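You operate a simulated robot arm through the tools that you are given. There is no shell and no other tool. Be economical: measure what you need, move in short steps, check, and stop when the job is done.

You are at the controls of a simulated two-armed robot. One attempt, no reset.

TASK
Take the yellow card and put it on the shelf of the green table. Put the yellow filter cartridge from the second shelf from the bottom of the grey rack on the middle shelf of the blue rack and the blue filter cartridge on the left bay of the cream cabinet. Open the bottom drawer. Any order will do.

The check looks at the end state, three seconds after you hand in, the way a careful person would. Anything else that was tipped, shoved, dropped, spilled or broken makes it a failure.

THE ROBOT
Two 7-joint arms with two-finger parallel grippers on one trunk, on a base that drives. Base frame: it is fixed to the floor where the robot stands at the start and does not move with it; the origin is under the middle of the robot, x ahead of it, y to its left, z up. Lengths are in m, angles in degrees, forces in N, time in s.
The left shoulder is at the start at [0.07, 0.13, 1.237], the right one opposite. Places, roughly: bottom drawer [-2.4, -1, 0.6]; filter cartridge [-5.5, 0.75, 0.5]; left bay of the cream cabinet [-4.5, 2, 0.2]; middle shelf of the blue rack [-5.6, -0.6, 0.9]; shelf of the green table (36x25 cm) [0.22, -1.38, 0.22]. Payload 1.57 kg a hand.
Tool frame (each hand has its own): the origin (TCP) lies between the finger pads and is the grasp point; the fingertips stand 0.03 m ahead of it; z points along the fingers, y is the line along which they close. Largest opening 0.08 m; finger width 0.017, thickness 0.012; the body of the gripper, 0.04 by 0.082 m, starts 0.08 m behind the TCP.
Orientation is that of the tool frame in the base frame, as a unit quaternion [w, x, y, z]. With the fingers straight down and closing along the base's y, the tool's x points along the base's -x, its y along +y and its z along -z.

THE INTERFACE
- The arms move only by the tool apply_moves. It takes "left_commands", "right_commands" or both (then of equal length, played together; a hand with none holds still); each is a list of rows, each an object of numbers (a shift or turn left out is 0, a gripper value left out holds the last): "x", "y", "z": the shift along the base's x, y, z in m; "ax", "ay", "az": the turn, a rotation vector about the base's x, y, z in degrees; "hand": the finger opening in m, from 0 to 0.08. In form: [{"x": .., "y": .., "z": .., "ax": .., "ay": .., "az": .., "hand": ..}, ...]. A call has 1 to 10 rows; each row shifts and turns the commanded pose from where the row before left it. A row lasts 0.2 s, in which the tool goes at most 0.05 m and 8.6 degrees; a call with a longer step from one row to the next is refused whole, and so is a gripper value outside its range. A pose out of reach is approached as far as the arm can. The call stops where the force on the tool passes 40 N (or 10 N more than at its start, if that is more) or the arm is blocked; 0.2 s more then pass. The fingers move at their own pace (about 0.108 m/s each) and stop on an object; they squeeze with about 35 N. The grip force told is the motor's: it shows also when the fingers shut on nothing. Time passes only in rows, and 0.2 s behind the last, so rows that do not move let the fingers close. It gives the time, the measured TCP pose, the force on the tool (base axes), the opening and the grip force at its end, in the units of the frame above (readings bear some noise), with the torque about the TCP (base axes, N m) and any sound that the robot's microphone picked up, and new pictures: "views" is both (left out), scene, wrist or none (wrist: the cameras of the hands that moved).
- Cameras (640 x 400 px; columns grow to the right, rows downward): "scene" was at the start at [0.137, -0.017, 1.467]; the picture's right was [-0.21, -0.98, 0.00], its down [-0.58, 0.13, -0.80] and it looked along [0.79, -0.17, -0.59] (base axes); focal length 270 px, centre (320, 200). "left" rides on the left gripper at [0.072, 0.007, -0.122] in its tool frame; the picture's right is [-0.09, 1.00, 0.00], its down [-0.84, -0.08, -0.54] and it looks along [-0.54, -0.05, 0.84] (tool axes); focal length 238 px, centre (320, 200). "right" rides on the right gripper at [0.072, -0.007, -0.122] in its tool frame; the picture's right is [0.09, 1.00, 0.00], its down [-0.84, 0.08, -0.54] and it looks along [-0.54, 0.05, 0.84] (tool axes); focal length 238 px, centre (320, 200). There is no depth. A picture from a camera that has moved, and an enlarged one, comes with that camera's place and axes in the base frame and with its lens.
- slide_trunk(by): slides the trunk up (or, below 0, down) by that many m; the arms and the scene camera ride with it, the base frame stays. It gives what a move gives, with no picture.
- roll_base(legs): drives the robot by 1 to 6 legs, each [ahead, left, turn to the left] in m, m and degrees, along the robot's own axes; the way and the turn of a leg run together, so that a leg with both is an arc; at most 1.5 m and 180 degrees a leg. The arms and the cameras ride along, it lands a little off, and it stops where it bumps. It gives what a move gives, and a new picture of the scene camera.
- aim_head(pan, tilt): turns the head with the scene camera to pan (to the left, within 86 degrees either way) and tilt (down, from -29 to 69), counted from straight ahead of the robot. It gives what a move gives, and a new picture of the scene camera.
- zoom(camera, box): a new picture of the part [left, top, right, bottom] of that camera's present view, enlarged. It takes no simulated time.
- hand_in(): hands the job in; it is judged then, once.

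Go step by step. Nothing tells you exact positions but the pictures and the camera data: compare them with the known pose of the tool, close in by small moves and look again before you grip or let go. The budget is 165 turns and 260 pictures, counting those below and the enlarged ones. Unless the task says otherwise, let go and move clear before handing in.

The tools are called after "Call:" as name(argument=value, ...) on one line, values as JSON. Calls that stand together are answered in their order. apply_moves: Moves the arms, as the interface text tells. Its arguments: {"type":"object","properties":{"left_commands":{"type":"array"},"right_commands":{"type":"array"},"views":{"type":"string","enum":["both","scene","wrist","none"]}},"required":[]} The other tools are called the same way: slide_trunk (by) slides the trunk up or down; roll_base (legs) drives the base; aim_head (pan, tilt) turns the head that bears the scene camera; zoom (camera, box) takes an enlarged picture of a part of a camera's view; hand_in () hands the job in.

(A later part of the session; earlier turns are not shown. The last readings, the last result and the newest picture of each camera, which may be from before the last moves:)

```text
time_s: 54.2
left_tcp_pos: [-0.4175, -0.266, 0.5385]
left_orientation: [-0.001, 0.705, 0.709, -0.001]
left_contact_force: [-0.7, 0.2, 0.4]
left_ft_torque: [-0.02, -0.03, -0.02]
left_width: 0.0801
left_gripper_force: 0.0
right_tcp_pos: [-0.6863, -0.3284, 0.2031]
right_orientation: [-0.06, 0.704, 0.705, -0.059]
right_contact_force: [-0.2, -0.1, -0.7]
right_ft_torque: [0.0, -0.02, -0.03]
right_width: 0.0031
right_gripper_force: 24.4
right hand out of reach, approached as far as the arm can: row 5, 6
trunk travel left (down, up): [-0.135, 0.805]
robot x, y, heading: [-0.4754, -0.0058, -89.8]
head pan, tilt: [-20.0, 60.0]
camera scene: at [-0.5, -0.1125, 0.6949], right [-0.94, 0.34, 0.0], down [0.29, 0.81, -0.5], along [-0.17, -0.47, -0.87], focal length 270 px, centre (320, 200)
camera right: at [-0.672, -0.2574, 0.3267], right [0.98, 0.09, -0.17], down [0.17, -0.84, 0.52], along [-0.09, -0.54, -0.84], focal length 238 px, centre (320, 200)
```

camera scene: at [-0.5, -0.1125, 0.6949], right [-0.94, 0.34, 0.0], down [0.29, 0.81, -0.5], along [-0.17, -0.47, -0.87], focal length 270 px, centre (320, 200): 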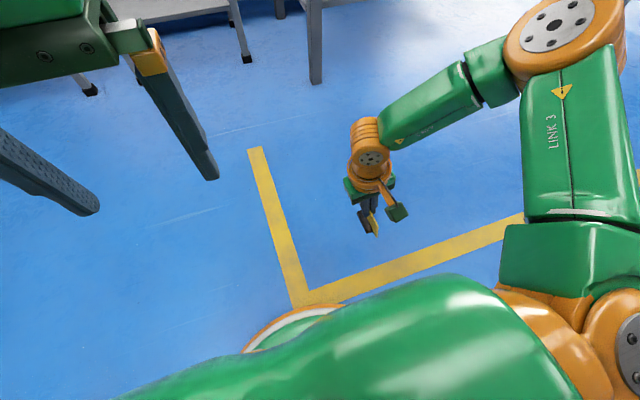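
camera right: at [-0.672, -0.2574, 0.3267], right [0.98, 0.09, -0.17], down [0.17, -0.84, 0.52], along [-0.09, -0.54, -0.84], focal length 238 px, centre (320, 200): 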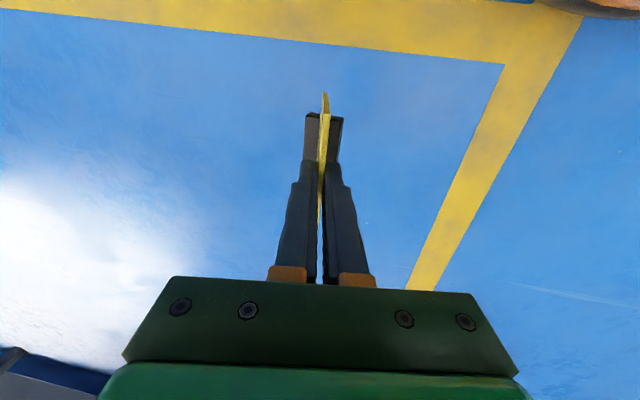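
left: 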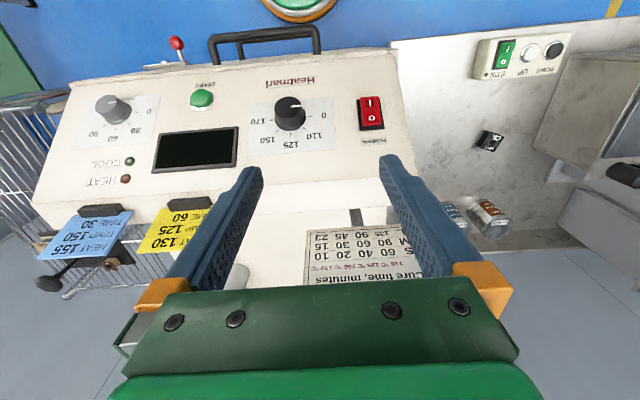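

I lower the trunk the last bit, leaving the foot just above the floor, then check.

Call:
slide_trunk(by=-0.115)

Call:
apply_moves(right_commands=[{"z": -0.005}, {"z": -0.005}, {}], views="both")

```text
time_s: 55.7
left_tcp_pos: [-0.4168, -0.2663, 0.4235]
left_orientation: [0.0, 0.705, 0.709, -0.001]
left_contact_force: [-0.2, 0.4, 0.6]
left_ft_torque: [0.0, 0.01, 0.01]
left_width: 0.08
left_gripper_force: 0.1
right_tcp_pos: [-0.6868, -0.3295, 0.0884]
right_orientation: [-0.06, 0.704, 0.705, -0.059]
right_contact_force: [1.2, -0.5, -0.6]
right_ft_torque: [-0.05, -0.03, 0.01]
right_width: 0.003
right_gripper_force: 24.5
trunk travel left (down, up): [-0.02, 0.92]
robot x, y, heading: [-0.4794, -0.0007, -89.6]
head pan, tilt: [-20.0, 60.0]
```

```text
time_s: 56.5
left_tcp_pos: [-0.4168, -0.2655, 0.4238]
left_orientation: [0.0, 0.705, 0.709, -0.002]
left_contact_force: [0.9, -0.3, 0.4]
left_ft_torque: [-0.01, -0.01, -0.03]
left_width: 0.0799
left_gripper_force: 0.0
right_tcp_pos: [-0.69, -0.3273, 0.0837]
right_orientation: [-0.059, 0.704, 0.705, -0.058]
right_contact_force: [2.5, -0.2, 5.1]
right_ft_torque: [0.11, -0.03, -0.05]
right_width: 0.003
right_gripper_force: 24.2
right hand out of reach, approached as far as the arm can: row 1, 2
trunk travel left (down, up): [-0.02, 0.92]
robot x, y, heading: [-0.4796, -0.0022, -90.0]
head pan, tilt: [-20.0, 60.0]
camera scene: at [-0.4998, -0.1122, 0.5801], right [-0.94, 0.34, 0.0], down [0.29, 0.81, -0.5], along [-0.17, -0.47, -0.87], focal length 270 px, centre (320, 200)
camera right: at [-0.676, -0.2549, 0.2075], right [0.98, 0.09, -0.16], down [0.17, -0.84, 0.52], along [-0.09, -0.54, -0.84], focal length 238 px, centre (320, 200)
```

scene: 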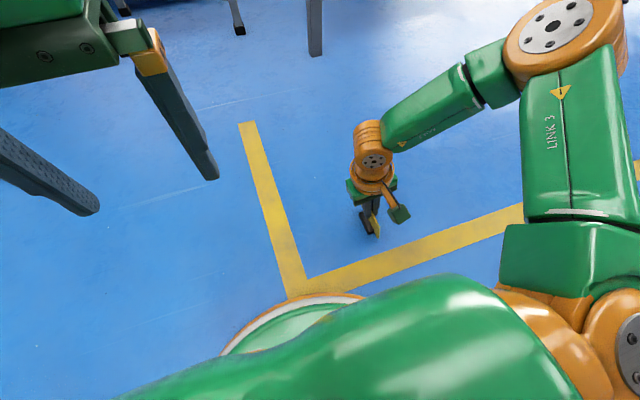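
right: 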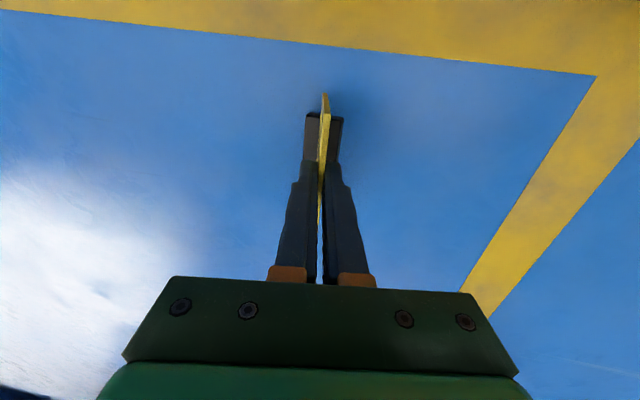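

There's 5 N upward: the foot is on the floor. I release and lift clear along the card.

Call:
apply_moves(right_commands=[{"hand": 0.02}, {"hand": 0.05}, {}, {}], views="wrist")

Call:
zoom(camera="scene", box=[330, 160, 430, 260])

```text
time_s: 57.5
left_tcp_pos: [-0.4161, -0.2668, 0.4228]
left_orientation: [0.0, 0.705, 0.709, -0.001]
left_contact_force: [-0.1, 0.4, 0.1]
left_ft_torque: [0.02, 0.03, -0.01]
left_width: 0.0799
left_gripper_force: 0.0
right_tcp_pos: [-0.6898, -0.3264, 0.084]
right_orientation: [-0.06, 0.703, 0.706, -0.058]
right_contact_force: [-0.2, -0.1, -0.1]
right_ft_torque: [0.01, 0.03, -0.01]
right_width: 0.05
right_gripper_force: 0.0
trunk travel left (down, up): [-0.02, 0.92]
robot x, y, heading: [-0.4764, 0.0007, -89.9]
head pan, tilt: [-20.0, 60.0]
camera right: at [-0.6762, -0.2549, 0.2071], right [0.98, 0.09, -0.16], down [0.17, -0.84, 0.52], along [-0.09, -0.54, -0.84], focal length 238 px, centre (320, 200)
```

right: 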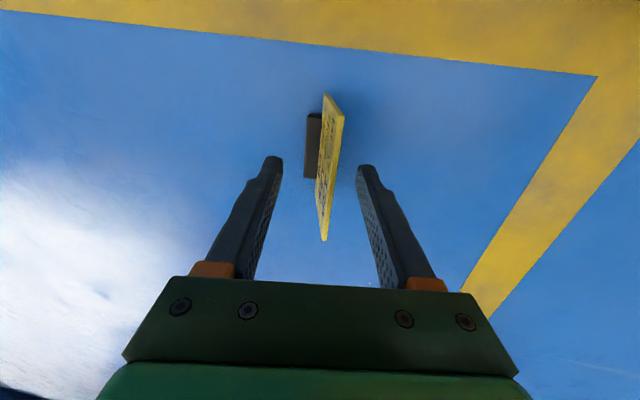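

```text
4.00 times, centred on (380, 210) of scene
camera zoom: at [-0.5, -0.1125, 0.5799], right [-0.94, 0.34, 0.0], down [0.29, 0.81, -0.5], along [-0.17, -0.47, -0.87], focal length 1080 px, centre (80, 160)
```

zoom: 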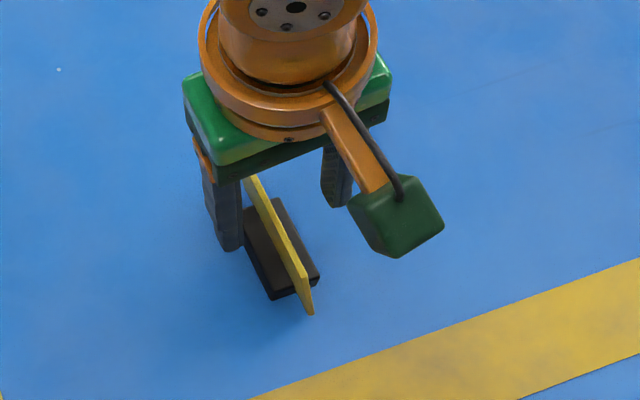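

The card stands on its own on the floor. I raise the trunk clear, back off 0.25 m and pitch the hand 43° forward.

Call:
slide_trunk(by=0.15)

Call:
roll_base(legs=[[-0.25, 0, 0]])

Call:
apply_moves(right_commands=[{"ax": -8.4, "az": 1.4}, {"ax": -8.4, "az": 1.4}, {"ax": -8.4, "az": 1.4}, {"ax": -8.4, "az": 1.4}, {"ax": -8.4, "az": 1.4}, {}], views="both")

```text
time_s: 59.2
left_tcp_pos: [-0.4166, -0.2657, 0.5742]
left_orientation: [-0.001, 0.705, 0.709, -0.001]
left_contact_force: [0.3, 0.0, 0.1]
left_ft_torque: [0.03, 0.03, -0.02]
left_width: 0.0802
left_gripper_force: 0.0
right_tcp_pos: [-0.6901, -0.3259, 0.2338]
right_orientation: [-0.06, 0.704, 0.706, -0.058]
right_contact_force: [-1.2, 0.3, 0.7]
right_ft_torque: [-0.01, 0.02, -0.01]
right_width: 0.05
right_gripper_force: 0.1
trunk travel left (down, up): [-0.17, 0.77]
robot x, y, heading: [-0.4781, -0.0039, -90.1]
head pan, tilt: [-20.0, 60.0]
```

```text
time_s: 61.1
left_tcp_pos: [-0.4175, -0.015, 0.5735]
left_orientation: [0.0, 0.706, 0.709, -0.001]
left_contact_force: [-0.3, 0.2, 0.1]
left_ft_torque: [0.02, 0.02, -0.01]
left_width: 0.0799
left_gripper_force: 0.1
right_tcp_pos: [-0.6906, -0.0752, 0.2338]
right_orientation: [-0.059, 0.705, 0.705, -0.059]
right_contact_force: [0.3, -0.8, -0.8]
right_ft_torque: [0.0, -0.03, -0.01]
right_width: 0.0498
right_gripper_force: 0.1
trunk travel left (down, up): [-0.17, 0.77]
robot x, y, heading: [-0.477, 0.2508, -90.0]
head pan, tilt: [-20.0, 60.0]
camera scene: at [-0.5005, 0.138, 0.7299], right [-0.94, 0.34, 0.0], down [0.3, 0.81, -0.5], along [-0.17, -0.47, -0.87], focal length 270 px, centre (320, 200)
```

scene: 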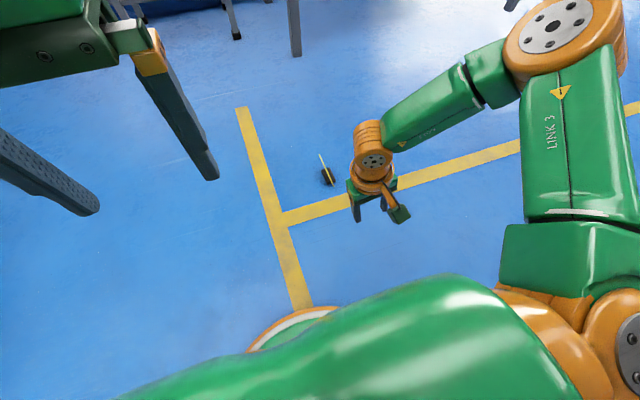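

```text
time_s: 62.5
left_tcp_pos: [-0.4163, -0.0161, 0.5751]
left_orientation: [0.0, 0.705, 0.709, -0.001]
left_contact_force: [0.1, -0.2, -0.2]
left_ft_torque: [0.02, -0.01, -0.02]
left_width: 0.08
left_gripper_force: 0.1
right_tcp_pos: [-0.6985, -0.0981, 0.2724]
right_orientation: [0.181, 0.644, 0.683, -0.293]
right_contact_force: [0.3, -0.1, 0.0]
right_ft_torque: [-0.01, 0.01, -0.03]
right_width: 0.0499
right_gripper_force: 0.1
right hand out of reach, approached as far as the arm can: row 4, 5
trunk travel left (down, up): [-0.17, 0.77]
robot x, y, heading: [-0.4789, 0.2486, -89.6]
head pan, tilt: [-20.0, 60.0]
camera scene: at [-0.5006, 0.1379, 0.7299], right [-0.94, 0.34, 0.0], down [0.3, 0.81, -0.5], along [-0.17, -0.47, -0.87], focal length 270 px, centre (320, 200)
camera right: at [-0.6963, 0.0356, 0.3255], right [0.97, 0.07, -0.22], down [0.24, -0.31, 0.92], along [-0.01, -0.95, -0.31], focal length 238 px, centre (320, 200)
```

scene: 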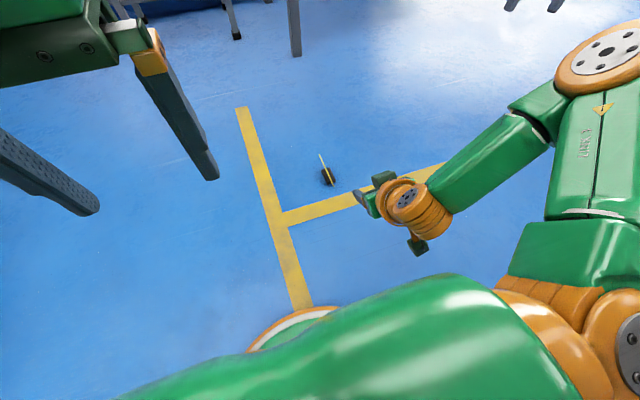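
right: 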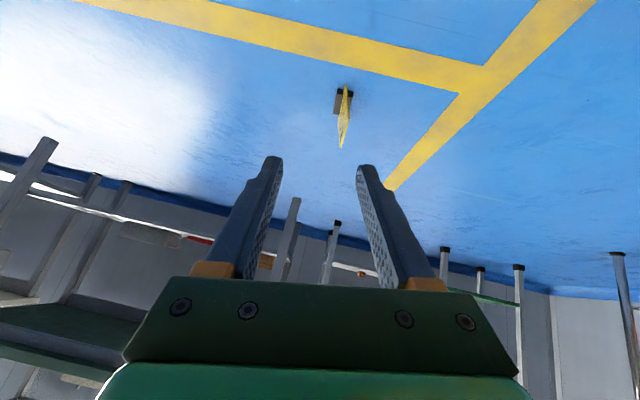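

The card is standing ahead and the hand is pitched ~40° with its closing axis along the card normal. I lower with the trunk and advance to hover by the card's near-top corner.

Call:
slide_trunk(by=-0.15)

Call:
apply_moves(right_commands=[{"y": -0.04, "x": 0.002}, {"y": -0.04, "x": 0.002}, {"y": -0.04, "x": 0.002}, {"y": -0.03, "x": 0.002}, {}], views="both")

```text
time_s: 64.2
left_tcp_pos: [-0.416, -0.0159, 0.423]
left_orientation: [0.0, 0.706, 0.709, -0.002]
left_contact_force: [0.1, 0.2, 0.3]
left_ft_torque: [0.0, 0.01, -0.03]
left_width: 0.0799
left_gripper_force: 0.0
right_tcp_pos: [-0.6995, -0.0978, 0.1225]
right_orientation: [0.181, 0.644, 0.683, -0.293]
right_contact_force: [0.3, 0.2, -0.1]
right_ft_torque: [0.01, -0.01, 0.02]
right_width: 0.05
right_gripper_force: 0.1
trunk travel left (down, up): [-0.02, 0.92]
robot x, y, heading: [-0.4794, 0.249, -89.9]
head pan, tilt: [-20.0, 60.0]
```

```text
time_s: 65.4
left_tcp_pos: [-0.4174, -0.0144, 0.4253]
left_orientation: [0.001, 0.706, 0.708, -0.001]
left_contact_force: [0.1, -0.1, -0.5]
left_ft_torque: [0.0, -0.01, -0.02]
left_width: 0.0801
left_gripper_force: 0.1
right_tcp_pos: [-0.6984, -0.2388, 0.1365]
right_orientation: [0.179, 0.645, 0.683, -0.293]
right_contact_force: [-0.1, 0.2, 0.3]
right_ft_torque: [0.03, 0.0, -0.03]
right_width: 0.0498
right_gripper_force: 0.0
right hand out of reach, approached as far as the arm can: row 3, 4
trunk travel left (down, up): [-0.02, 0.92]
robot x, y, heading: [-0.4822, 0.2474, -90.1]
head pan, tilt: [-20.0, 60.0]
camera scene: at [-0.5005, 0.1379, 0.5799], right [-0.94, 0.34, 0.0], down [0.3, 0.81, -0.5], along [-0.17, -0.47, -0.87], focal length 270 px, centre (320, 200)
camera right: at [-0.6959, -0.1053, 0.1887], right [0.97, 0.07, -0.22], down [0.23, -0.31, 0.92], along [0.0, -0.95, -0.31], focal length 238 px, centre (320, 200)
```

scene: 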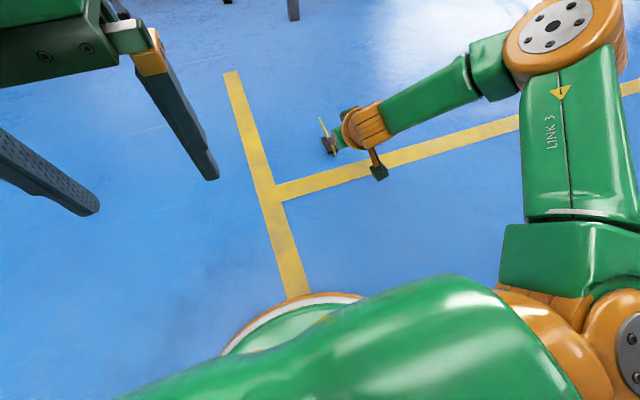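
right: 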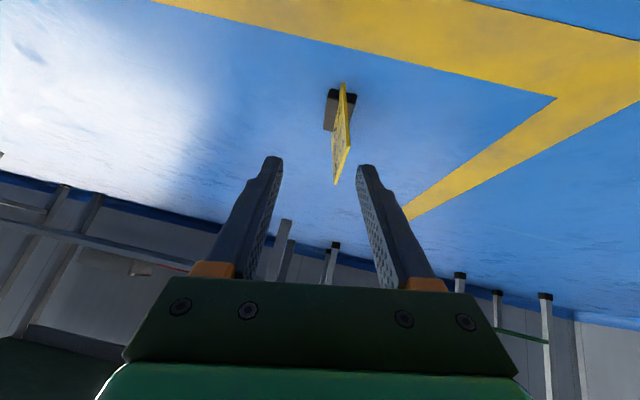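

I zoom to understand the card's corners before closing in.

Call:
zoom(camera="right", box=[270, 60, 400, 200])

```text
2.86 times, centred on (335, 130) of right
camera zoom: at [-0.6959, -0.1053, 0.1887], right [0.97, 0.07, -0.22], down [0.23, -0.31, 0.92], along [0.0, -0.95, -0.31], focal length 681 px, centre (277, 400)
```

zoom: 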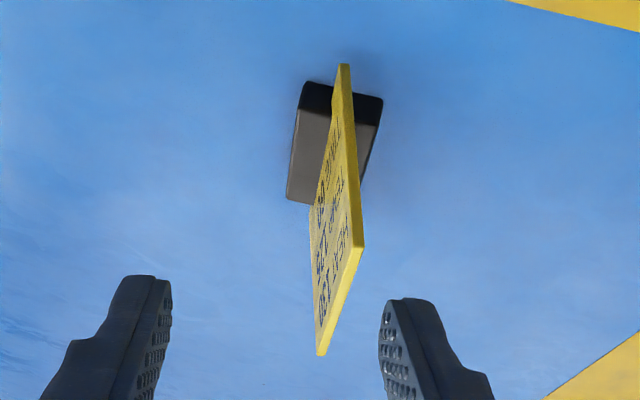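

Card: near edge y≈-0.293, top z≈0.072, leaning top to +x (x≈-0.682 at top). I pull the hand back, drive 0.1 m ahead for better reach, and then come in.

Call:
apply_moves(right_commands=[{"y": 0.04, "x": 0.005}, {"y": 0.04, "x": 0.006}], views="none")

Call:
roll_base(legs=[[0.1, 0, 0]])

Call:
apply_moves(right_commands=[{"z": -0.03}, {"z": -0.02}, {}], views="wrist")

```text
time_s: 66.0
left_tcp_pos: [-0.4174, -0.0158, 0.4237]
left_orientation: [-0.001, 0.706, 0.708, -0.001]
left_contact_force: [0.0, 0.1, -0.2]
left_ft_torque: [0.02, 0.04, 0.01]
left_width: 0.0799
left_gripper_force: 0.0
right_tcp_pos: [-0.6875, -0.1581, 0.1368]
right_orientation: [0.18, 0.645, 0.683, -0.292]
right_contact_force: [0.0, 0.1, 0.5]
right_ft_torque: [-0.03, -0.01, 0.03]
right_width: 0.0501
right_gripper_force: 0.1
trunk travel left (down, up): [-0.02, 0.92]
robot x, y, heading: [-0.4808, 0.247, -90.1]
head pan, tilt: [-20.0, 60.0]
```

```text
time_s: 67.2
left_tcp_pos: [-0.4171, -0.1151, 0.4231]
left_orientation: [0.0, 0.705, 0.709, -0.002]
left_contact_force: [-0.3, 0.1, -0.6]
left_ft_torque: [0.02, 0.0, -0.01]
left_width: 0.0799
left_gripper_force: 0.1
right_tcp_pos: [-0.6866, -0.2593, 0.137]
right_orientation: [0.179, 0.645, 0.683, -0.292]
right_contact_force: [0.3, 0.9, -0.1]
right_ft_torque: [-0.01, 0.01, 0.02]
right_width: 0.0499
right_gripper_force: 0.0
trunk travel left (down, up): [-0.02, 0.92]
robot x, y, heading: [-0.4805, 0.1479, -90.0]
head pan, tilt: [-20.0, 60.0]
camera scene: at [-0.5004, 0.038, 0.5799], right [-0.94, 0.34, 0.0], down [0.3, 0.81, -0.5], along [-0.17, -0.47, -0.87], focal length 270 px, centre (320, 200)
```

scene: 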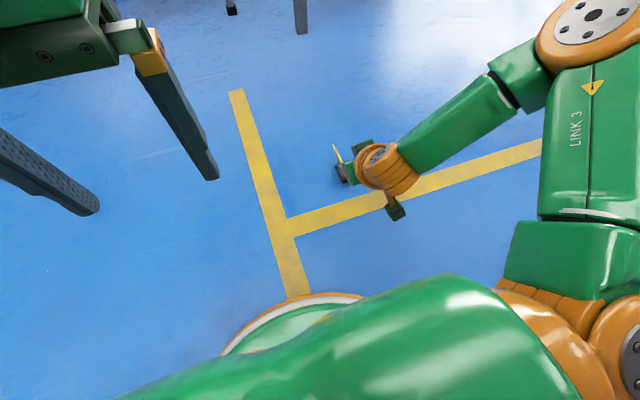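

```text
time_s: 68.0
left_tcp_pos: [-0.4169, -0.1144, 0.423]
left_orientation: [-0.001, 0.706, 0.708, -0.001]
left_contact_force: [-0.7, 0.1, 0.0]
left_ft_torque: [0.0, -0.01, 0.04]
left_width: 0.0798
left_gripper_force: 0.0
right_tcp_pos: [-0.6972, -0.2561, 0.1045]
right_orientation: [0.18, 0.644, 0.684, -0.292]
right_contact_force: [0.4, -0.8, -0.3]
right_ft_torque: [-0.03, -0.01, -0.02]
right_width: 0.05
right_gripper_force: 0.2
right hand out of reach, approached as far as the arm can: row 1, 2
trunk travel left (down, up): [-0.02, 0.92]
robot x, y, heading: [-0.4785, 0.1479, -90.0]
head pan, tilt: [-20.0, 60.0]
camera right: at [-0.6955, -0.123, 0.1562], right [0.97, 0.07, -0.22], down [0.23, -0.31, 0.92], along [0.0, -0.95, -0.32], focal length 238 px, centre (320, 200)
```

right: 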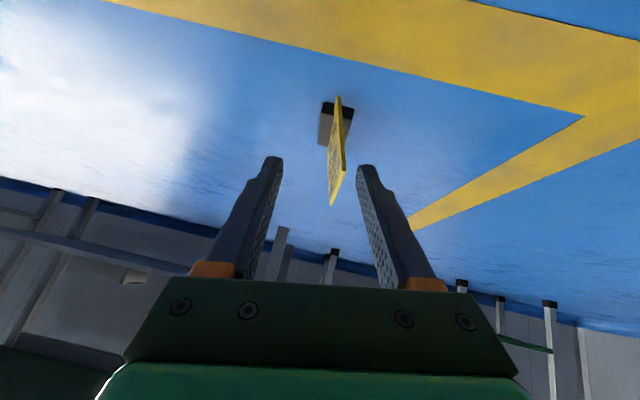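

The arm stops around z≈0.10 in this pose. I use the last 2 cm of trunk travel and test a bit less pitch for more downward reach.

Call:
slide_trunk(by=-0.019)

Call:
apply_moves(right_commands=[{"ax": 8}, {"z": -0.015}, {"z": -0.01, "x": 0.005}, {}], views="wrist")

```text
time_s: 68.6
left_tcp_pos: [-0.4161, -0.1151, 0.4047]
left_orientation: [0.001, 0.706, 0.708, -0.002]
left_contact_force: [0.8, 0.0, 0.9]
left_ft_torque: [0.04, -0.01, 0.0]
left_width: 0.0798
left_gripper_force: 0.0
right_tcp_pos: [-0.6976, -0.2554, 0.085]
right_orientation: [0.179, 0.645, 0.683, -0.293]
right_contact_force: [0.5, -0.4, 0.4]
right_ft_torque: [0.03, 0.0, 0.01]
right_width: 0.0498
right_gripper_force: 0.0
trunk travel left (down, up): [-0.001, 0.939]
robot x, y, heading: [-0.4783, 0.1464, -89.8]
head pan, tilt: [-20.0, 60.0]
```

```text
time_s: 69.6
left_tcp_pos: [-0.4169, -0.1146, 0.4055]
left_orientation: [0.0, 0.705, 0.709, 0.0]
left_contact_force: [0.8, 0.3, -0.2]
left_ft_torque: [0.06, 0.02, 0.02]
left_width: 0.0801
left_gripper_force: 0.1
right_tcp_pos: [-0.6985, -0.2538, 0.0715]
right_orientation: [0.134, 0.656, 0.702, -0.243]
right_contact_force: [0.2, 0.4, 0.1]
right_ft_torque: [0.01, 0.01, 0.02]
right_width: 0.0502
right_gripper_force: 0.1
right hand out of reach, approached as far as the arm can: row 3
trunk travel left (down, up): [-0.001, 0.939]
robot x, y, heading: [-0.4797, 0.147, -90.1]
head pan, tilt: [-20.0, 60.0]
camera right: at [-0.697, -0.1286, 0.1414], right [0.97, 0.1, -0.21], down [0.23, -0.43, 0.87], along [0.0, -0.9, -0.45], focal length 238 px, centre (320, 200)
```

right: 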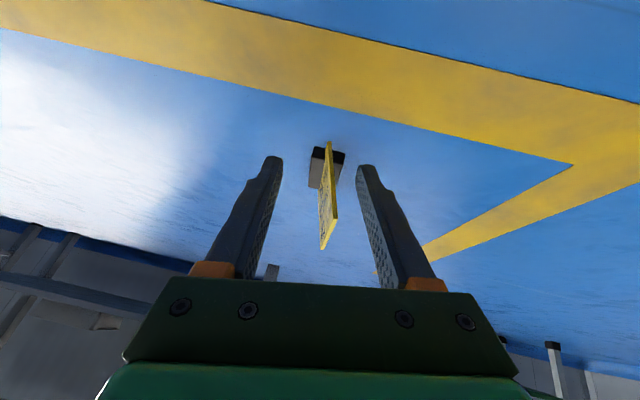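

Now at z≈0.07 with ~32° pitch and the card between the finger lines, slightly to +x. I shift +x 1 cm and advance toward the card.

Call:
apply_moves(right_commands=[{"x": 0.005, "y": -0.02}, {"x": 0.004, "y": -0.02}, {}], views="wrist")

```text
time_s: 70.4
left_tcp_pos: [-0.4173, -0.1146, 0.4039]
left_orientation: [0.0, 0.706, 0.708, -0.002]
left_contact_force: [0.7, 0.2, -0.1]
left_ft_torque: [-0.01, 0.01, 0.02]
left_width: 0.08
left_gripper_force: 0.0
right_tcp_pos: [-0.6989, -0.2885, 0.0855]
right_orientation: [0.135, 0.655, 0.703, -0.242]
right_contact_force: [-0.5, 0.2, -0.7]
right_ft_torque: [0.02, 0.0, -0.01]
right_width: 0.05
right_gripper_force: 0.1
right hand out of reach, approached as far as the arm can: row 1, 2
trunk travel left (down, up): [-0.001, 0.939]
robot x, y, heading: [-0.4778, 0.1457, -89.6]
head pan, tilt: [-20.0, 60.0]
camera right: at [-0.6967, -0.1635, 0.1543], right [0.97, 0.1, -0.21], down [0.23, -0.43, 0.87], along [0.0, -0.9, -0.44], focal length 238 px, centre (320, 200)
```

right: 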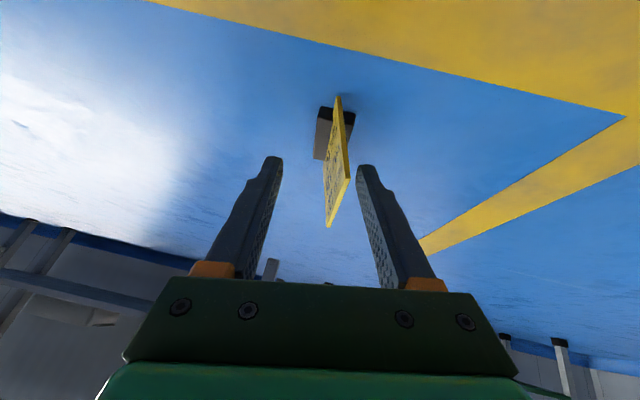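

Forward reach rises at this height, so I go back to the lower spot and let the base carry the hand onto the card.

Call:
apply_moves(right_commands=[{"y": 0.02, "z": -0.008}, {"y": 0.015, "z": -0.008}, {}], views="none")

Call:
roll_base(legs=[[0, 0.012, 0], [0.03, 0, 0]])

Call:
apply_moves(right_commands=[{}], views="wrist")

```text
time_s: 71.2
left_tcp_pos: [-0.4166, -0.1153, 0.4048]
left_orientation: [0.001, 0.706, 0.708, -0.001]
left_contact_force: [0.7, -0.4, 0.0]
left_ft_torque: [-0.01, -0.01, -0.03]
left_width: 0.0801
left_gripper_force: 0.1
right_tcp_pos: [-0.7002, -0.252, 0.0696]
right_orientation: [0.134, 0.655, 0.702, -0.243]
right_contact_force: [0.3, 1.1, -0.1]
right_ft_torque: [0.0, -0.03, 0.02]
right_width: 0.0501
right_gripper_force: 0.0
trunk travel left (down, up): [-0.001, 0.939]
robot x, y, heading: [-0.4813, 0.1459, -90.0]
head pan, tilt: [-20.0, 60.0]
```

```text
time_s: 72.4
left_tcp_pos: [-0.4045, -0.1468, 0.4045]
left_orientation: [0.0, 0.706, 0.708, -0.001]
left_contact_force: [0.2, -0.5, 0.3]
left_ft_torque: [0.01, 0.02, 0.03]
left_width: 0.0802
left_gripper_force: 0.0
right_tcp_pos: [-0.688, -0.2832, 0.0699]
right_orientation: [0.135, 0.655, 0.702, -0.243]
right_contact_force: [-0.2, 0.0, 0.8]
right_ft_torque: [0.0, 0.0, 0.02]
right_width: 0.05
right_gripper_force: 0.1
trunk travel left (down, up): [-0.001, 0.939]
robot x, y, heading: [-0.4653, 0.1187, -89.9]
head pan, tilt: [-20.0, 60.0]
camera scene: at [-0.4885, 0.0076, 0.5609], right [-0.94, 0.34, 0.0], down [0.3, 0.81, -0.5], along [-0.17, -0.47, -0.87], focal length 270 px, centre (320, 200)
```

scene: 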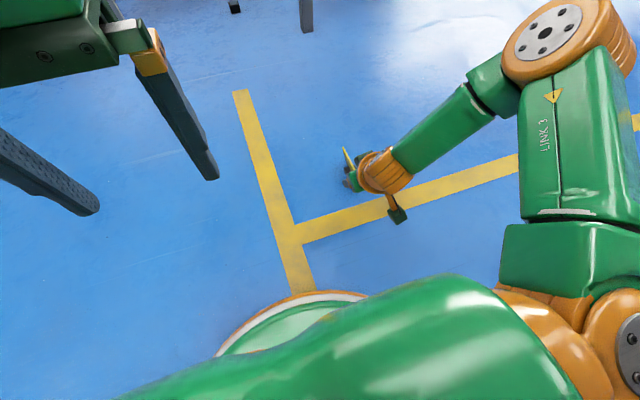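

```text
time_s: 72.8
left_tcp_pos: [-0.4056, -0.1459, 0.4043]
left_orientation: [0.0, 0.705, 0.709, -0.002]
left_contact_force: [0.5, 0.1, 0.2]
left_ft_torque: [-0.01, -0.01, -0.04]
left_width: 0.0799
left_gripper_force: 0.2
right_tcp_pos: [-0.6885, -0.2821, 0.0707]
right_orientation: [0.134, 0.656, 0.702, -0.243]
right_contact_force: [0.0, -0.8, 0.6]
right_ft_torque: [0.0, 0.01, -0.02]
right_width: 0.0499
right_gripper_force: 0.0
trunk travel left (down, up): [-0.001, 0.939]
robot x, y, heading: [-0.4661, 0.1213, -90.0]
head pan, tilt: [-20.0, 60.0]
camera right: at [-0.6859, -0.158, 0.1407], right [0.97, 0.1, -0.21], down [0.23, -0.43, 0.87], along [0.0, -0.9, -0.44], focal length 238 px, centre (320, 200)
```

right: 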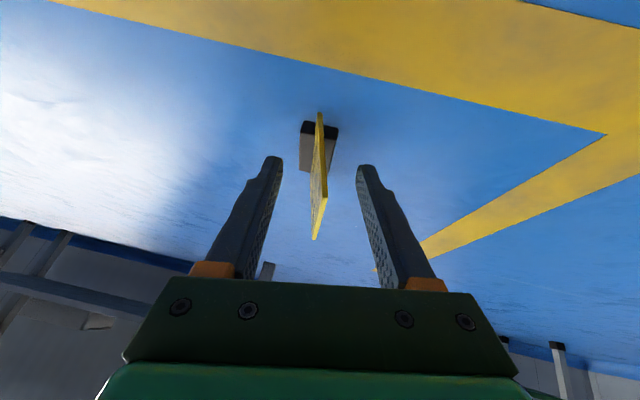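

Well centred. I drive 0.032 m ahead so the fingers straddle the card's near-top corner.

Call:
roll_base(legs=[[0.032, 0, 0]])

Call:
apply_moves(right_commands=[{"z": -0.004}], views="wrist")

```text
time_s: 73.7
left_tcp_pos: [-0.4051, -0.1779, 0.4041]
left_orientation: [0.0, 0.706, 0.709, -0.001]
left_contact_force: [-0.2, 0.2, 0.6]
left_ft_torque: [-0.03, 0.02, -0.02]
left_width: 0.0799
left_gripper_force: 0.1
right_tcp_pos: [-0.6879, -0.3146, 0.0712]
right_orientation: [0.134, 0.655, 0.703, -0.242]
right_contact_force: [0.5, 0.6, -1.1]
right_ft_torque: [-0.02, 0.01, -0.04]
right_width: 0.0502
right_gripper_force: 0.0
trunk travel left (down, up): [-0.001, 0.939]
robot x, y, heading: [-0.4677, 0.0835, -90.0]
head pan, tilt: [-20.0, 60.0]
camera scene: at [-0.4884, -0.0245, 0.5609], right [-0.94, 0.34, 0.0], down [0.3, 0.81, -0.5], along [-0.17, -0.47, -0.87], focal length 270 px, centre (320, 200)
```

scene: 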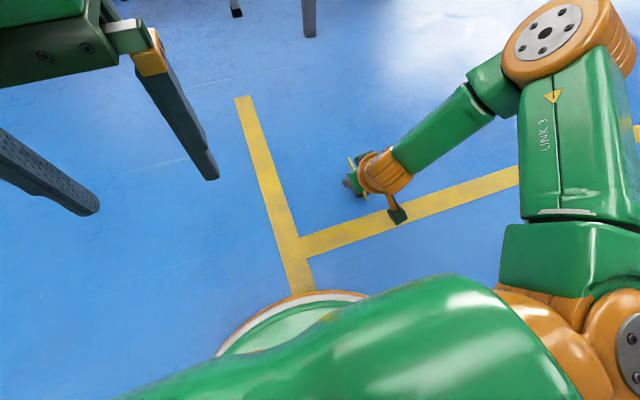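

```text
time_s: 74.1
left_tcp_pos: [-0.4052, -0.1776, 0.4055]
left_orientation: [0.001, 0.706, 0.709, -0.003]
left_contact_force: [-0.1, 0.1, 0.2]
left_ft_torque: [0.02, -0.02, 0.01]
left_width: 0.08
left_gripper_force: 0.1
right_tcp_pos: [-0.6902, -0.3131, 0.0705]
right_orientation: [0.135, 0.655, 0.703, -0.242]
right_contact_force: [0.0, 1.0, -0.8]
right_ft_torque: [0.03, 0.03, 0.01]
right_width: 0.0501
right_gripper_force: 0.1
right hand out of reach, approached as far as the arm can: row 1
trunk travel left (down, up): [-0.001, 0.939]
robot x, y, heading: [-0.468, 0.0886, -89.9]
head pan, tilt: [-20.0, 60.0]
camera right: at [-0.6875, -0.1895, 0.1395], right [0.97, 0.1, -0.21], down [0.23, -0.43, 0.87], along [0.0, -0.9, -0.44], focal length 238 px, centre (320, 200)
```

right: 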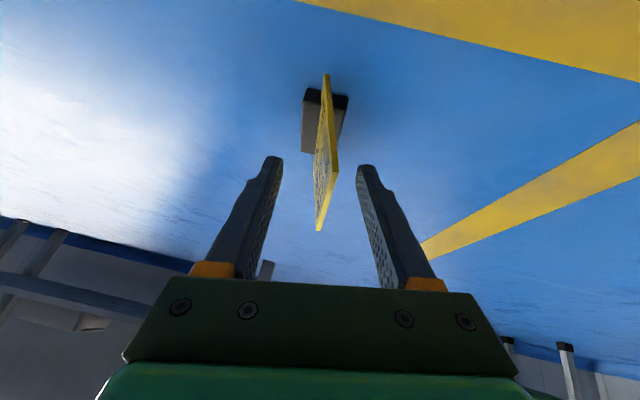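

Geometrically the pads now overlap the card by ~25 mm below its top edge. I close.

Call:
apply_moves(right_commands=[{"hand": 0.02}, {"hand": 0}, {}, {}], views="wrist")

Call:
slide_trunk(by=0.03)

Call:
zoom(camera="right", box=[220, 40, 440, 280])

```text
time_s: 75.1
left_tcp_pos: [-0.4056, -0.1769, 0.4055]
left_orientation: [0.001, 0.705, 0.709, -0.002]
left_contact_force: [-0.5, 0.1, -0.5]
left_ft_torque: [0.01, 0.01, 0.01]
left_width: 0.0798
left_gripper_force: 0.1
right_tcp_pos: [-0.6894, -0.3142, 0.0699]
right_orientation: [0.135, 0.656, 0.702, -0.244]
right_contact_force: [-0.7, -0.9, 2.0]
right_ft_torque: [-0.03, 0.14, 0.01]
right_width: 0.0032
right_gripper_force: 23.9
trunk travel left (down, up): [-0.001, 0.939]
robot x, y, heading: [-0.4682, 0.0889, -89.9]
head pan, tilt: [-20.0, 60.0]
camera right: at [-0.6875, -0.1896, 0.1398], right [0.97, 0.1, -0.21], down [0.23, -0.43, 0.87], along [0.0, -0.9, -0.44], focal length 238 px, centre (320, 200)
```

right: 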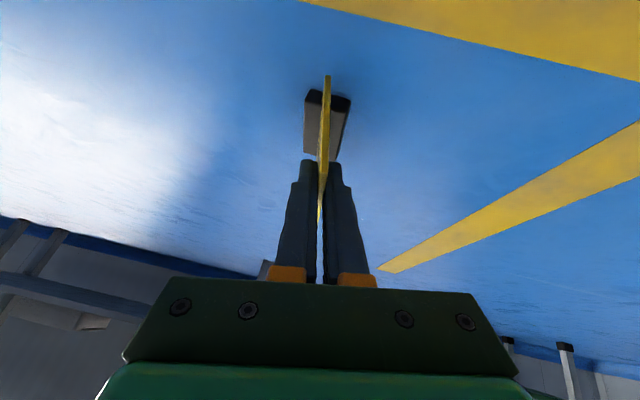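

```text
time_s: 75.8
left_tcp_pos: [-0.4058, -0.1768, 0.4346]
left_orientation: [0.0, 0.706, 0.708, -0.002]
left_contact_force: [0.1, 0.1, -0.4]
left_ft_torque: [0.01, 0.01, 0.02]
left_width: 0.08
left_gripper_force: 0.1
right_tcp_pos: [-0.6885, -0.3141, 0.0995]
right_orientation: [0.135, 0.655, 0.703, -0.243]
right_contact_force: [0.3, -0.6, -1.2]
right_ft_torque: [-0.01, 0.02, -0.01]
right_width: 0.0034
right_gripper_force: 24.4
trunk travel left (down, up): [-0.031, 0.909]
robot x, y, heading: [-0.4692, 0.0862, -89.9]
head pan, tilt: [-20.0, 60.0]
```

```text
1.67 times, centred on (330, 160) of right
camera zoom: at [-0.6874, -0.1895, 0.1695], right [0.97, 0.1, -0.21], down [0.23, -0.43, 0.87], along [0.0, -0.9, -0.45], focal length 397 px, centre (303, 267)
```

zoom: 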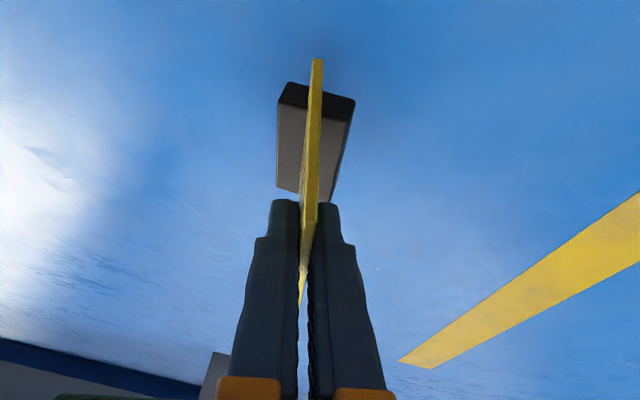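

The card is held upright again, foot 0.070 m below the TCP, clear of the floor. Before going to the table I test an arm posture with the trunk higher and the hand hanging lower, so the elbow stays clear of the table legs.

Call:
slide_trunk(by=0.4)

Call:
apply_moves(right_commands=[{"z": -0.04}, {"z": -0.04}, {"z": -0.04}, {"z": -0.04}, {"z": -0.04}, {}], views="scene")

```text
time_s: 79.6
left_tcp_pos: [-0.406, -0.1773, 0.835]
left_orientation: [0.0, 0.706, 0.708, -0.001]
left_contact_force: [-0.2, -0.6, -0.8]
left_ft_torque: [0.0, 0.01, -0.01]
left_width: 0.0799
left_gripper_force: 0.1
right_tcp_pos: [-0.6888, -0.3135, 0.4992]
right_orientation: [0.135, 0.656, 0.702, -0.243]
right_contact_force: [0.4, 0.1, -0.2]
right_ft_torque: [-0.01, -0.03, -0.01]
right_width: 0.0032
right_gripper_force: 24.6
trunk travel left (down, up): [-0.431, 0.509]
robot x, y, heading: [-0.4699, 0.0861, -89.8]
head pan, tilt: [-20.0, 60.0]
```

```text
time_s: 81.0
left_tcp_pos: [-0.4039, -0.1778, 0.8343]
left_orientation: [0.0, 0.706, 0.709, -0.002]
left_contact_force: [0.4, 0.0, -0.7]
left_ft_torque: [-0.01, 0.0, 0.01]
left_width: 0.08
left_gripper_force: 0.1
right_tcp_pos: [-0.7252, -0.2986, 0.4788]
right_orientation: [0.135, 0.655, 0.703, -0.243]
right_contact_force: [0.1, 0.6, -1.0]
right_ft_torque: [-0.02, -0.02, 0.03]
right_width: 0.0036
right_gripper_force: 24.2
right hand out of reach, approached as far as the arm can: row 1, 2, 3, 4, 5
trunk travel left (down, up): [-0.431, 0.509]
robot x, y, heading: [-0.4692, 0.0846, -90.0]
head pan, tilt: [-20.0, 60.0]
camera scene: at [-0.4885, -0.0246, 0.9909], right [-0.94, 0.34, 0.0], down [0.3, 0.81, -0.5], along [-0.17, -0.47, -0.87], focal length 270 px, centre (320, 200)
```

scene: 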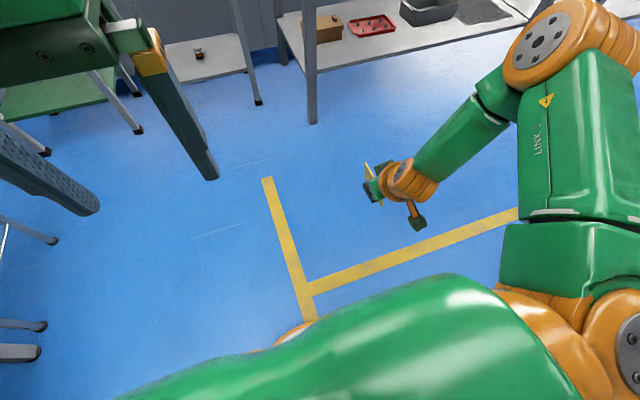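

Low reach is fixed by the arm. Alternative: approach the table with the robot's right side, arm stretched out sideways. I test that in the open: yaw the hand to point right while extending it.

Call:
apply_moves(right_commands=[{"z": 0.04, "x": -0.02}, {"z": 0.04, "x": -0.02, "az": -8.5}, {"z": 0.04, "x": -0.02, "az": -8.5}, {"z": 0.04, "x": -0.02, "az": -8.5}, {"x": -0.03, "az": -8.5}, {"x": -0.03, "az": -8.5}, {"x": -0.03, "az": -8.5}, {"x": -0.03, "az": -8.5}, {"x": -0.03, "az": -8.5}, {"x": -0.03, "az": -8.5}], views="none")

Call:
aim_head(pan=-60, tilt=45)

```text
time_s: 83.2
left_tcp_pos: [-0.4052, -0.1782, 0.8355]
left_orientation: [0.001, 0.706, 0.709, -0.001]
left_contact_force: [0.4, 0.5, -0.2]
left_ft_torque: [-0.02, 0.0, -0.02]
left_width: 0.0802
left_gripper_force: 0.1
right_tcp_pos: [-0.9844, -0.298, 0.638]
right_orientation: [-0.046, 0.95, 0.144, -0.273]
right_contact_force: [-0.4, -0.2, -0.8]
right_ft_torque: [-0.01, -0.01, 0.01]
right_width: 0.0033
right_gripper_force: 24.0
trunk travel left (down, up): [-0.431, 0.509]
robot x, y, heading: [-0.4683, 0.0823, -90.0]
head pan, tilt: [-20.0, 60.0]
```

```text
time_s: 84.3
left_tcp_pos: [-0.4046, -0.1781, 0.8354]
left_orientation: [0.0, 0.706, 0.708, -0.002]
left_contact_force: [-0.5, 0.5, -0.1]
left_ft_torque: [0.02, -0.03, 0.02]
left_width: 0.0801
left_gripper_force: 0.0
right_tcp_pos: [-0.9843, -0.2983, 0.6389]
right_orientation: [-0.045, 0.949, 0.146, -0.275]
right_contact_force: [-0.4, 0.0, 0.3]
right_ft_torque: [0.0, -0.01, 0.01]
right_width: 0.0034
right_gripper_force: 24.1
trunk travel left (down, up): [-0.431, 0.509]
robot x, y, heading: [-0.467, 0.087, -89.8]
head pan, tilt: [-60.0, 45.0]
camera scene: at [-0.5362, -0.0028, 1.0104], right [-0.5, 0.86, 0.0], down [0.61, 0.36, -0.71], along [-0.61, -0.35, -0.71], focal length 270 px, centre (320, 200)
```

scene: 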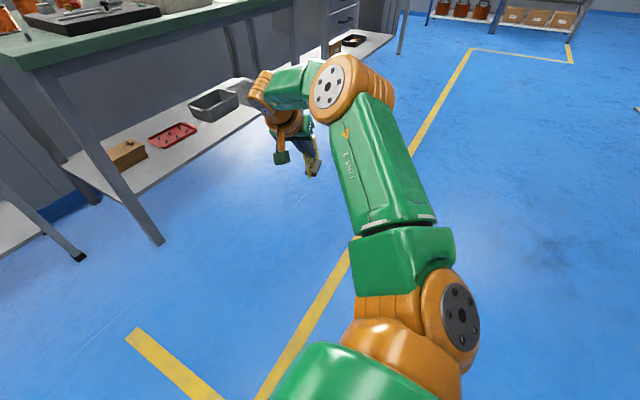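

That works with no limits. I extend further right to find the reach available for inserting under the table.

Call:
apply_moves(right_commands=[{"x": -0.03, "az": -6.5, "y": 0.02}, {"x": -0.03, "az": -6.5, "y": 0.02}, {"x": -0.03, "y": 0.02}, {"x": -0.03, "y": 0.02}, {"x": -0.03, "y": 0.02}, {}], views="scene")

```text
time_s: 85.7
left_tcp_pos: [-0.4055, -0.1782, 0.8344]
left_orientation: [0.0, 0.706, 0.708, -0.002]
left_contact_force: [-0.2, -0.7, 0.4]
left_ft_torque: [-0.02, 0.01, 0.0]
left_width: 0.08
left_gripper_force: 0.0
right_tcp_pos: [-1.096, -0.2091, 0.6408]
right_orientation: [-0.075, 0.96, 0.037, -0.268]
right_contact_force: [0.9, 1.0, -0.7]
right_ft_torque: [0.0, -0.01, -0.04]
right_width: 0.0034
right_gripper_force: 24.5
right hand out of reach, approached as far as the arm can: row 3, 4, 5
trunk travel left (down, up): [-0.431, 0.509]
robot x, y, heading: [-0.4723, 0.0837, -89.9]
head pan, tilt: [-60.0, 45.0]
camera scene: at [-0.5363, -0.0027, 1.0104], right [-0.5, 0.87, 0.0], down [0.61, 0.35, -0.71], along [-0.61, -0.35, -0.71], focal length 270 px, centre (320, 200)
```

scene: 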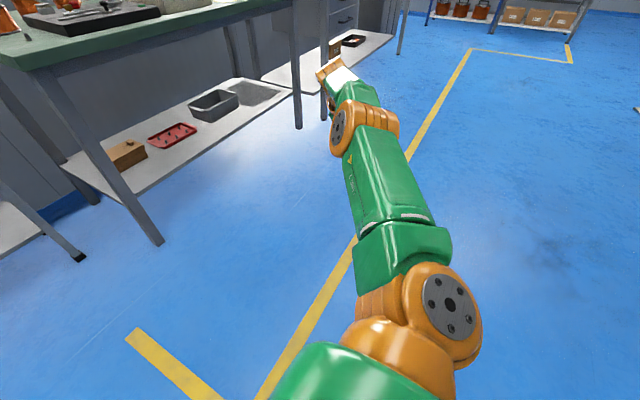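

The arm is now stretched to the right (0.63 m lateral) in good reach. Plan: turn left to heading 0, sidestep toward the table, then forward. I pull the left hand in and go.

Call:
apply_moves(left_commands=[{"y": 0.035}, {"y": 0.035}, {}], views="none")

Call:
roll_base(legs=[[0, 0, 90], [0, -0.45, 0], [0.3, 0, 0]])

Call:
aim_head(pan=-68, tilt=35)

```text
time_s: 86.5
left_tcp_pos: [-0.4059, -0.1072, 0.8336]
left_orientation: [0.0, 0.706, 0.708, -0.002]
left_contact_force: [0.6, 0.1, 0.1]
left_ft_torque: [0.0, 0.04, 0.02]
left_width: 0.0801
left_gripper_force: 0.1
right_tcp_pos: [-1.0943, -0.2102, 0.64]
right_orientation: [-0.076, 0.96, 0.037, -0.268]
right_contact_force: [-0.7, 0.4, 0.1]
right_ft_torque: [-0.01, -0.01, 0.02]
right_width: 0.0034
right_gripper_force: 24.3
trunk travel left (down, up): [-0.431, 0.509]
robot x, y, heading: [-0.4684, 0.0845, -89.8]
head pan, tilt: [-60.0, 45.0]
```

```text
time_s: 94.7
left_tcp_pos: [0.0295, -0.3051, 0.8344]
left_orientation: [0.0, -0.002, 1.0, -0.001]
left_contact_force: [-0.3, -0.1, -0.9]
left_ft_torque: [0.02, 0.0, 0.0]
left_width: 0.08
left_gripper_force: 0.1
right_tcp_pos: [0.13, -0.9958, 0.641]
right_orientation: [0.137, 0.652, 0.705, -0.243]
right_contact_force: [0.4, -0.6, -0.3]
right_ft_torque: [0.01, 0.0, 0.02]
right_width: 0.0034
right_gripper_force: 24.4
trunk travel left (down, up): [-0.431, 0.509]
robot x, y, heading: [-0.1651, -0.3698, -0.2]
head pan, tilt: [-60.0, 45.0]
camera scene: at [-0.073, -0.4359, 1.0104], right [-0.87, -0.5, 0.0], down [-0.35, 0.61, -0.71], along [0.35, -0.61, -0.71], focal length 270 px, centre (320, 200)
```

scene: 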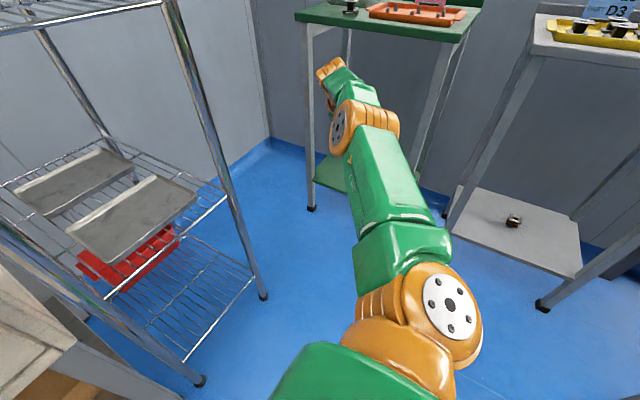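

```text
time_s: 95.4
left_tcp_pos: [0.0284, -0.3055, 0.8347]
left_orientation: [0.001, -0.001, 1.0, -0.001]
left_contact_force: [-0.6, -0.8, 0.1]
left_ft_torque: [0.01, -0.02, 0.01]
left_width: 0.08
left_gripper_force: 0.0
right_tcp_pos: [0.1293, -0.9945, 0.6396]
right_orientation: [0.136, 0.653, 0.704, -0.242]
right_contact_force: [-0.1, 0.1, -1.2]
right_ft_torque: [0.0, 0.0, 0.0]
right_width: 0.0032
right_gripper_force: 23.9
trunk travel left (down, up): [-0.431, 0.509]
robot x, y, heading: [-0.1652, -0.3644, -0.1]
head pan, tilt: [-68.0, 35.0]
camera scene: at [-0.0809, -0.4471, 1.0252], right [-0.93, -0.38, 0.0], down [-0.22, 0.53, -0.82], along [0.31, -0.76, -0.57], focal length 270 px, centre (320, 200)
```

scene: 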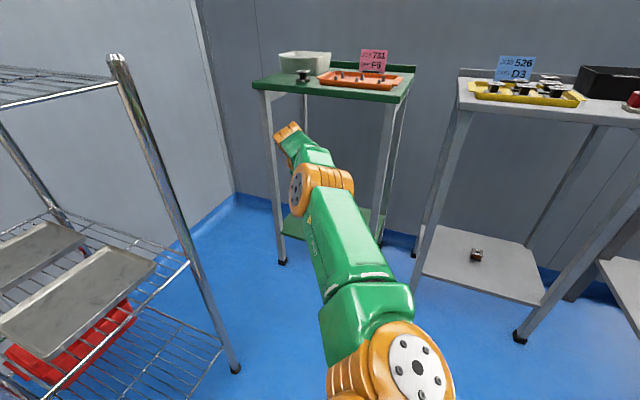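

Now the arm points at the green table (x −0.01…0.46, front edge y≈−1.22, top z≈0.83). I lower the trunk 0.3 m, move 0.085 ahead and 0.2 right and check with the wrist camera.

Call:
slide_trunk(by=-0.3)

Call:
roll_base(legs=[[0.085, 0, 0], [0, -0.17, 0]])

Call:
apply_moves(right_commands=[{}], views="wrist")

```text
time_s: 98.4
left_tcp_pos: [0.0285, -0.3059, 0.5337]
left_orientation: [0.0, -0.002, 1.0, -0.001]
left_contact_force: [0.3, 0.3, -0.3]
left_ft_torque: [0.02, 0.0, -0.02]
left_width: 0.0799
left_gripper_force: 0.0
right_tcp_pos: [0.1298, -0.9944, 0.3395]
right_orientation: [0.137, 0.653, 0.705, -0.243]
right_contact_force: [-0.1, -0.6, -0.5]
right_ft_torque: [0.01, 0.01, -0.01]
right_width: 0.0032
right_gripper_force: 24.2
trunk travel left (down, up): [-0.131, 0.809]
robot x, y, heading: [-0.1685, -0.3637, -0.0]
head pan, tilt: [-68.0, 35.0]
```

```text
time_s: 100.6
left_tcp_pos: [0.1137, -0.4756, 0.5345]
left_orientation: [0.0, -0.001, 1.0, 0.0]
left_contact_force: [0.7, 0.2, -0.8]
left_ft_torque: [0.02, -0.05, 0.0]
left_width: 0.0802
left_gripper_force: 0.1
right_tcp_pos: [0.2156, -1.1646, 0.3389]
right_orientation: [0.137, 0.653, 0.705, -0.242]
right_contact_force: [0.8, 0.3, -0.3]
right_ft_torque: [0.02, -0.02, 0.01]
right_width: 0.0035
right_gripper_force: 24.1
trunk travel left (down, up): [-0.131, 0.809]
robot x, y, heading: [-0.0805, -0.5392, -0.0]
head pan, tilt: [-68.0, 35.0]
camera scene: at [0.0051, -0.6171, 0.7252], right [-0.93, -0.37, 0.0], down [-0.21, 0.53, -0.82], along [0.31, -0.76, -0.57], focal length 270 px, centre (320, 200)
```

scene: 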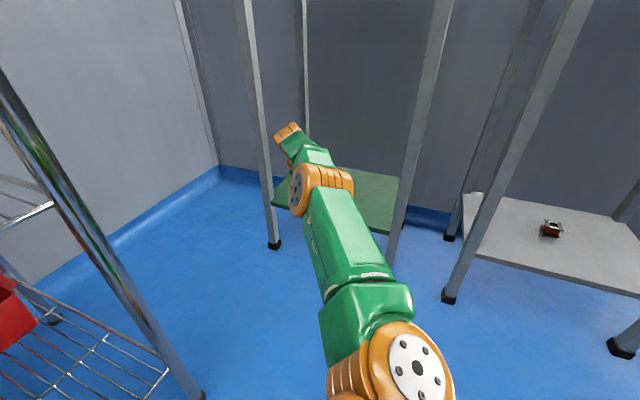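

```text
time_s: 101.0
left_tcp_pos: [0.1157, -0.4766, 0.5355]
left_orientation: [0.001, -0.001, 1.0, -0.001]
left_contact_force: [0.9, 0.5, 0.0]
left_ft_torque: [0.0, 0.0, -0.01]
left_width: 0.0801
left_gripper_force: 0.1
right_tcp_pos: [0.2141, -1.1644, 0.3401]
right_orientation: [0.137, 0.653, 0.704, -0.243]
right_contact_force: [0.2, 0.5, -0.8]
right_ft_torque: [-0.04, -0.01, 0.0]
right_width: 0.0032
right_gripper_force: 24.6
trunk travel left (down, up): [-0.131, 0.809]
robot x, y, heading: [-0.0786, -0.5394, -0.2]
head pan, tilt: [-68.0, 35.0]
camera right: at [0.2162, -1.0407, 0.4101], right [0.97, 0.11, -0.21], down [0.24, -0.43, 0.87], along [0.0, -0.9, -0.44], focal length 238 px, centre (320, 200)
```

right: 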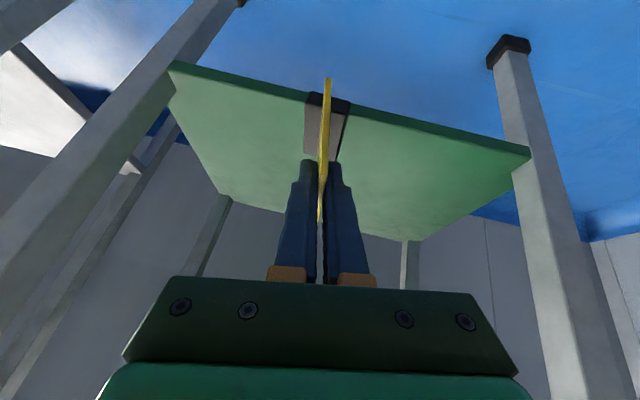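

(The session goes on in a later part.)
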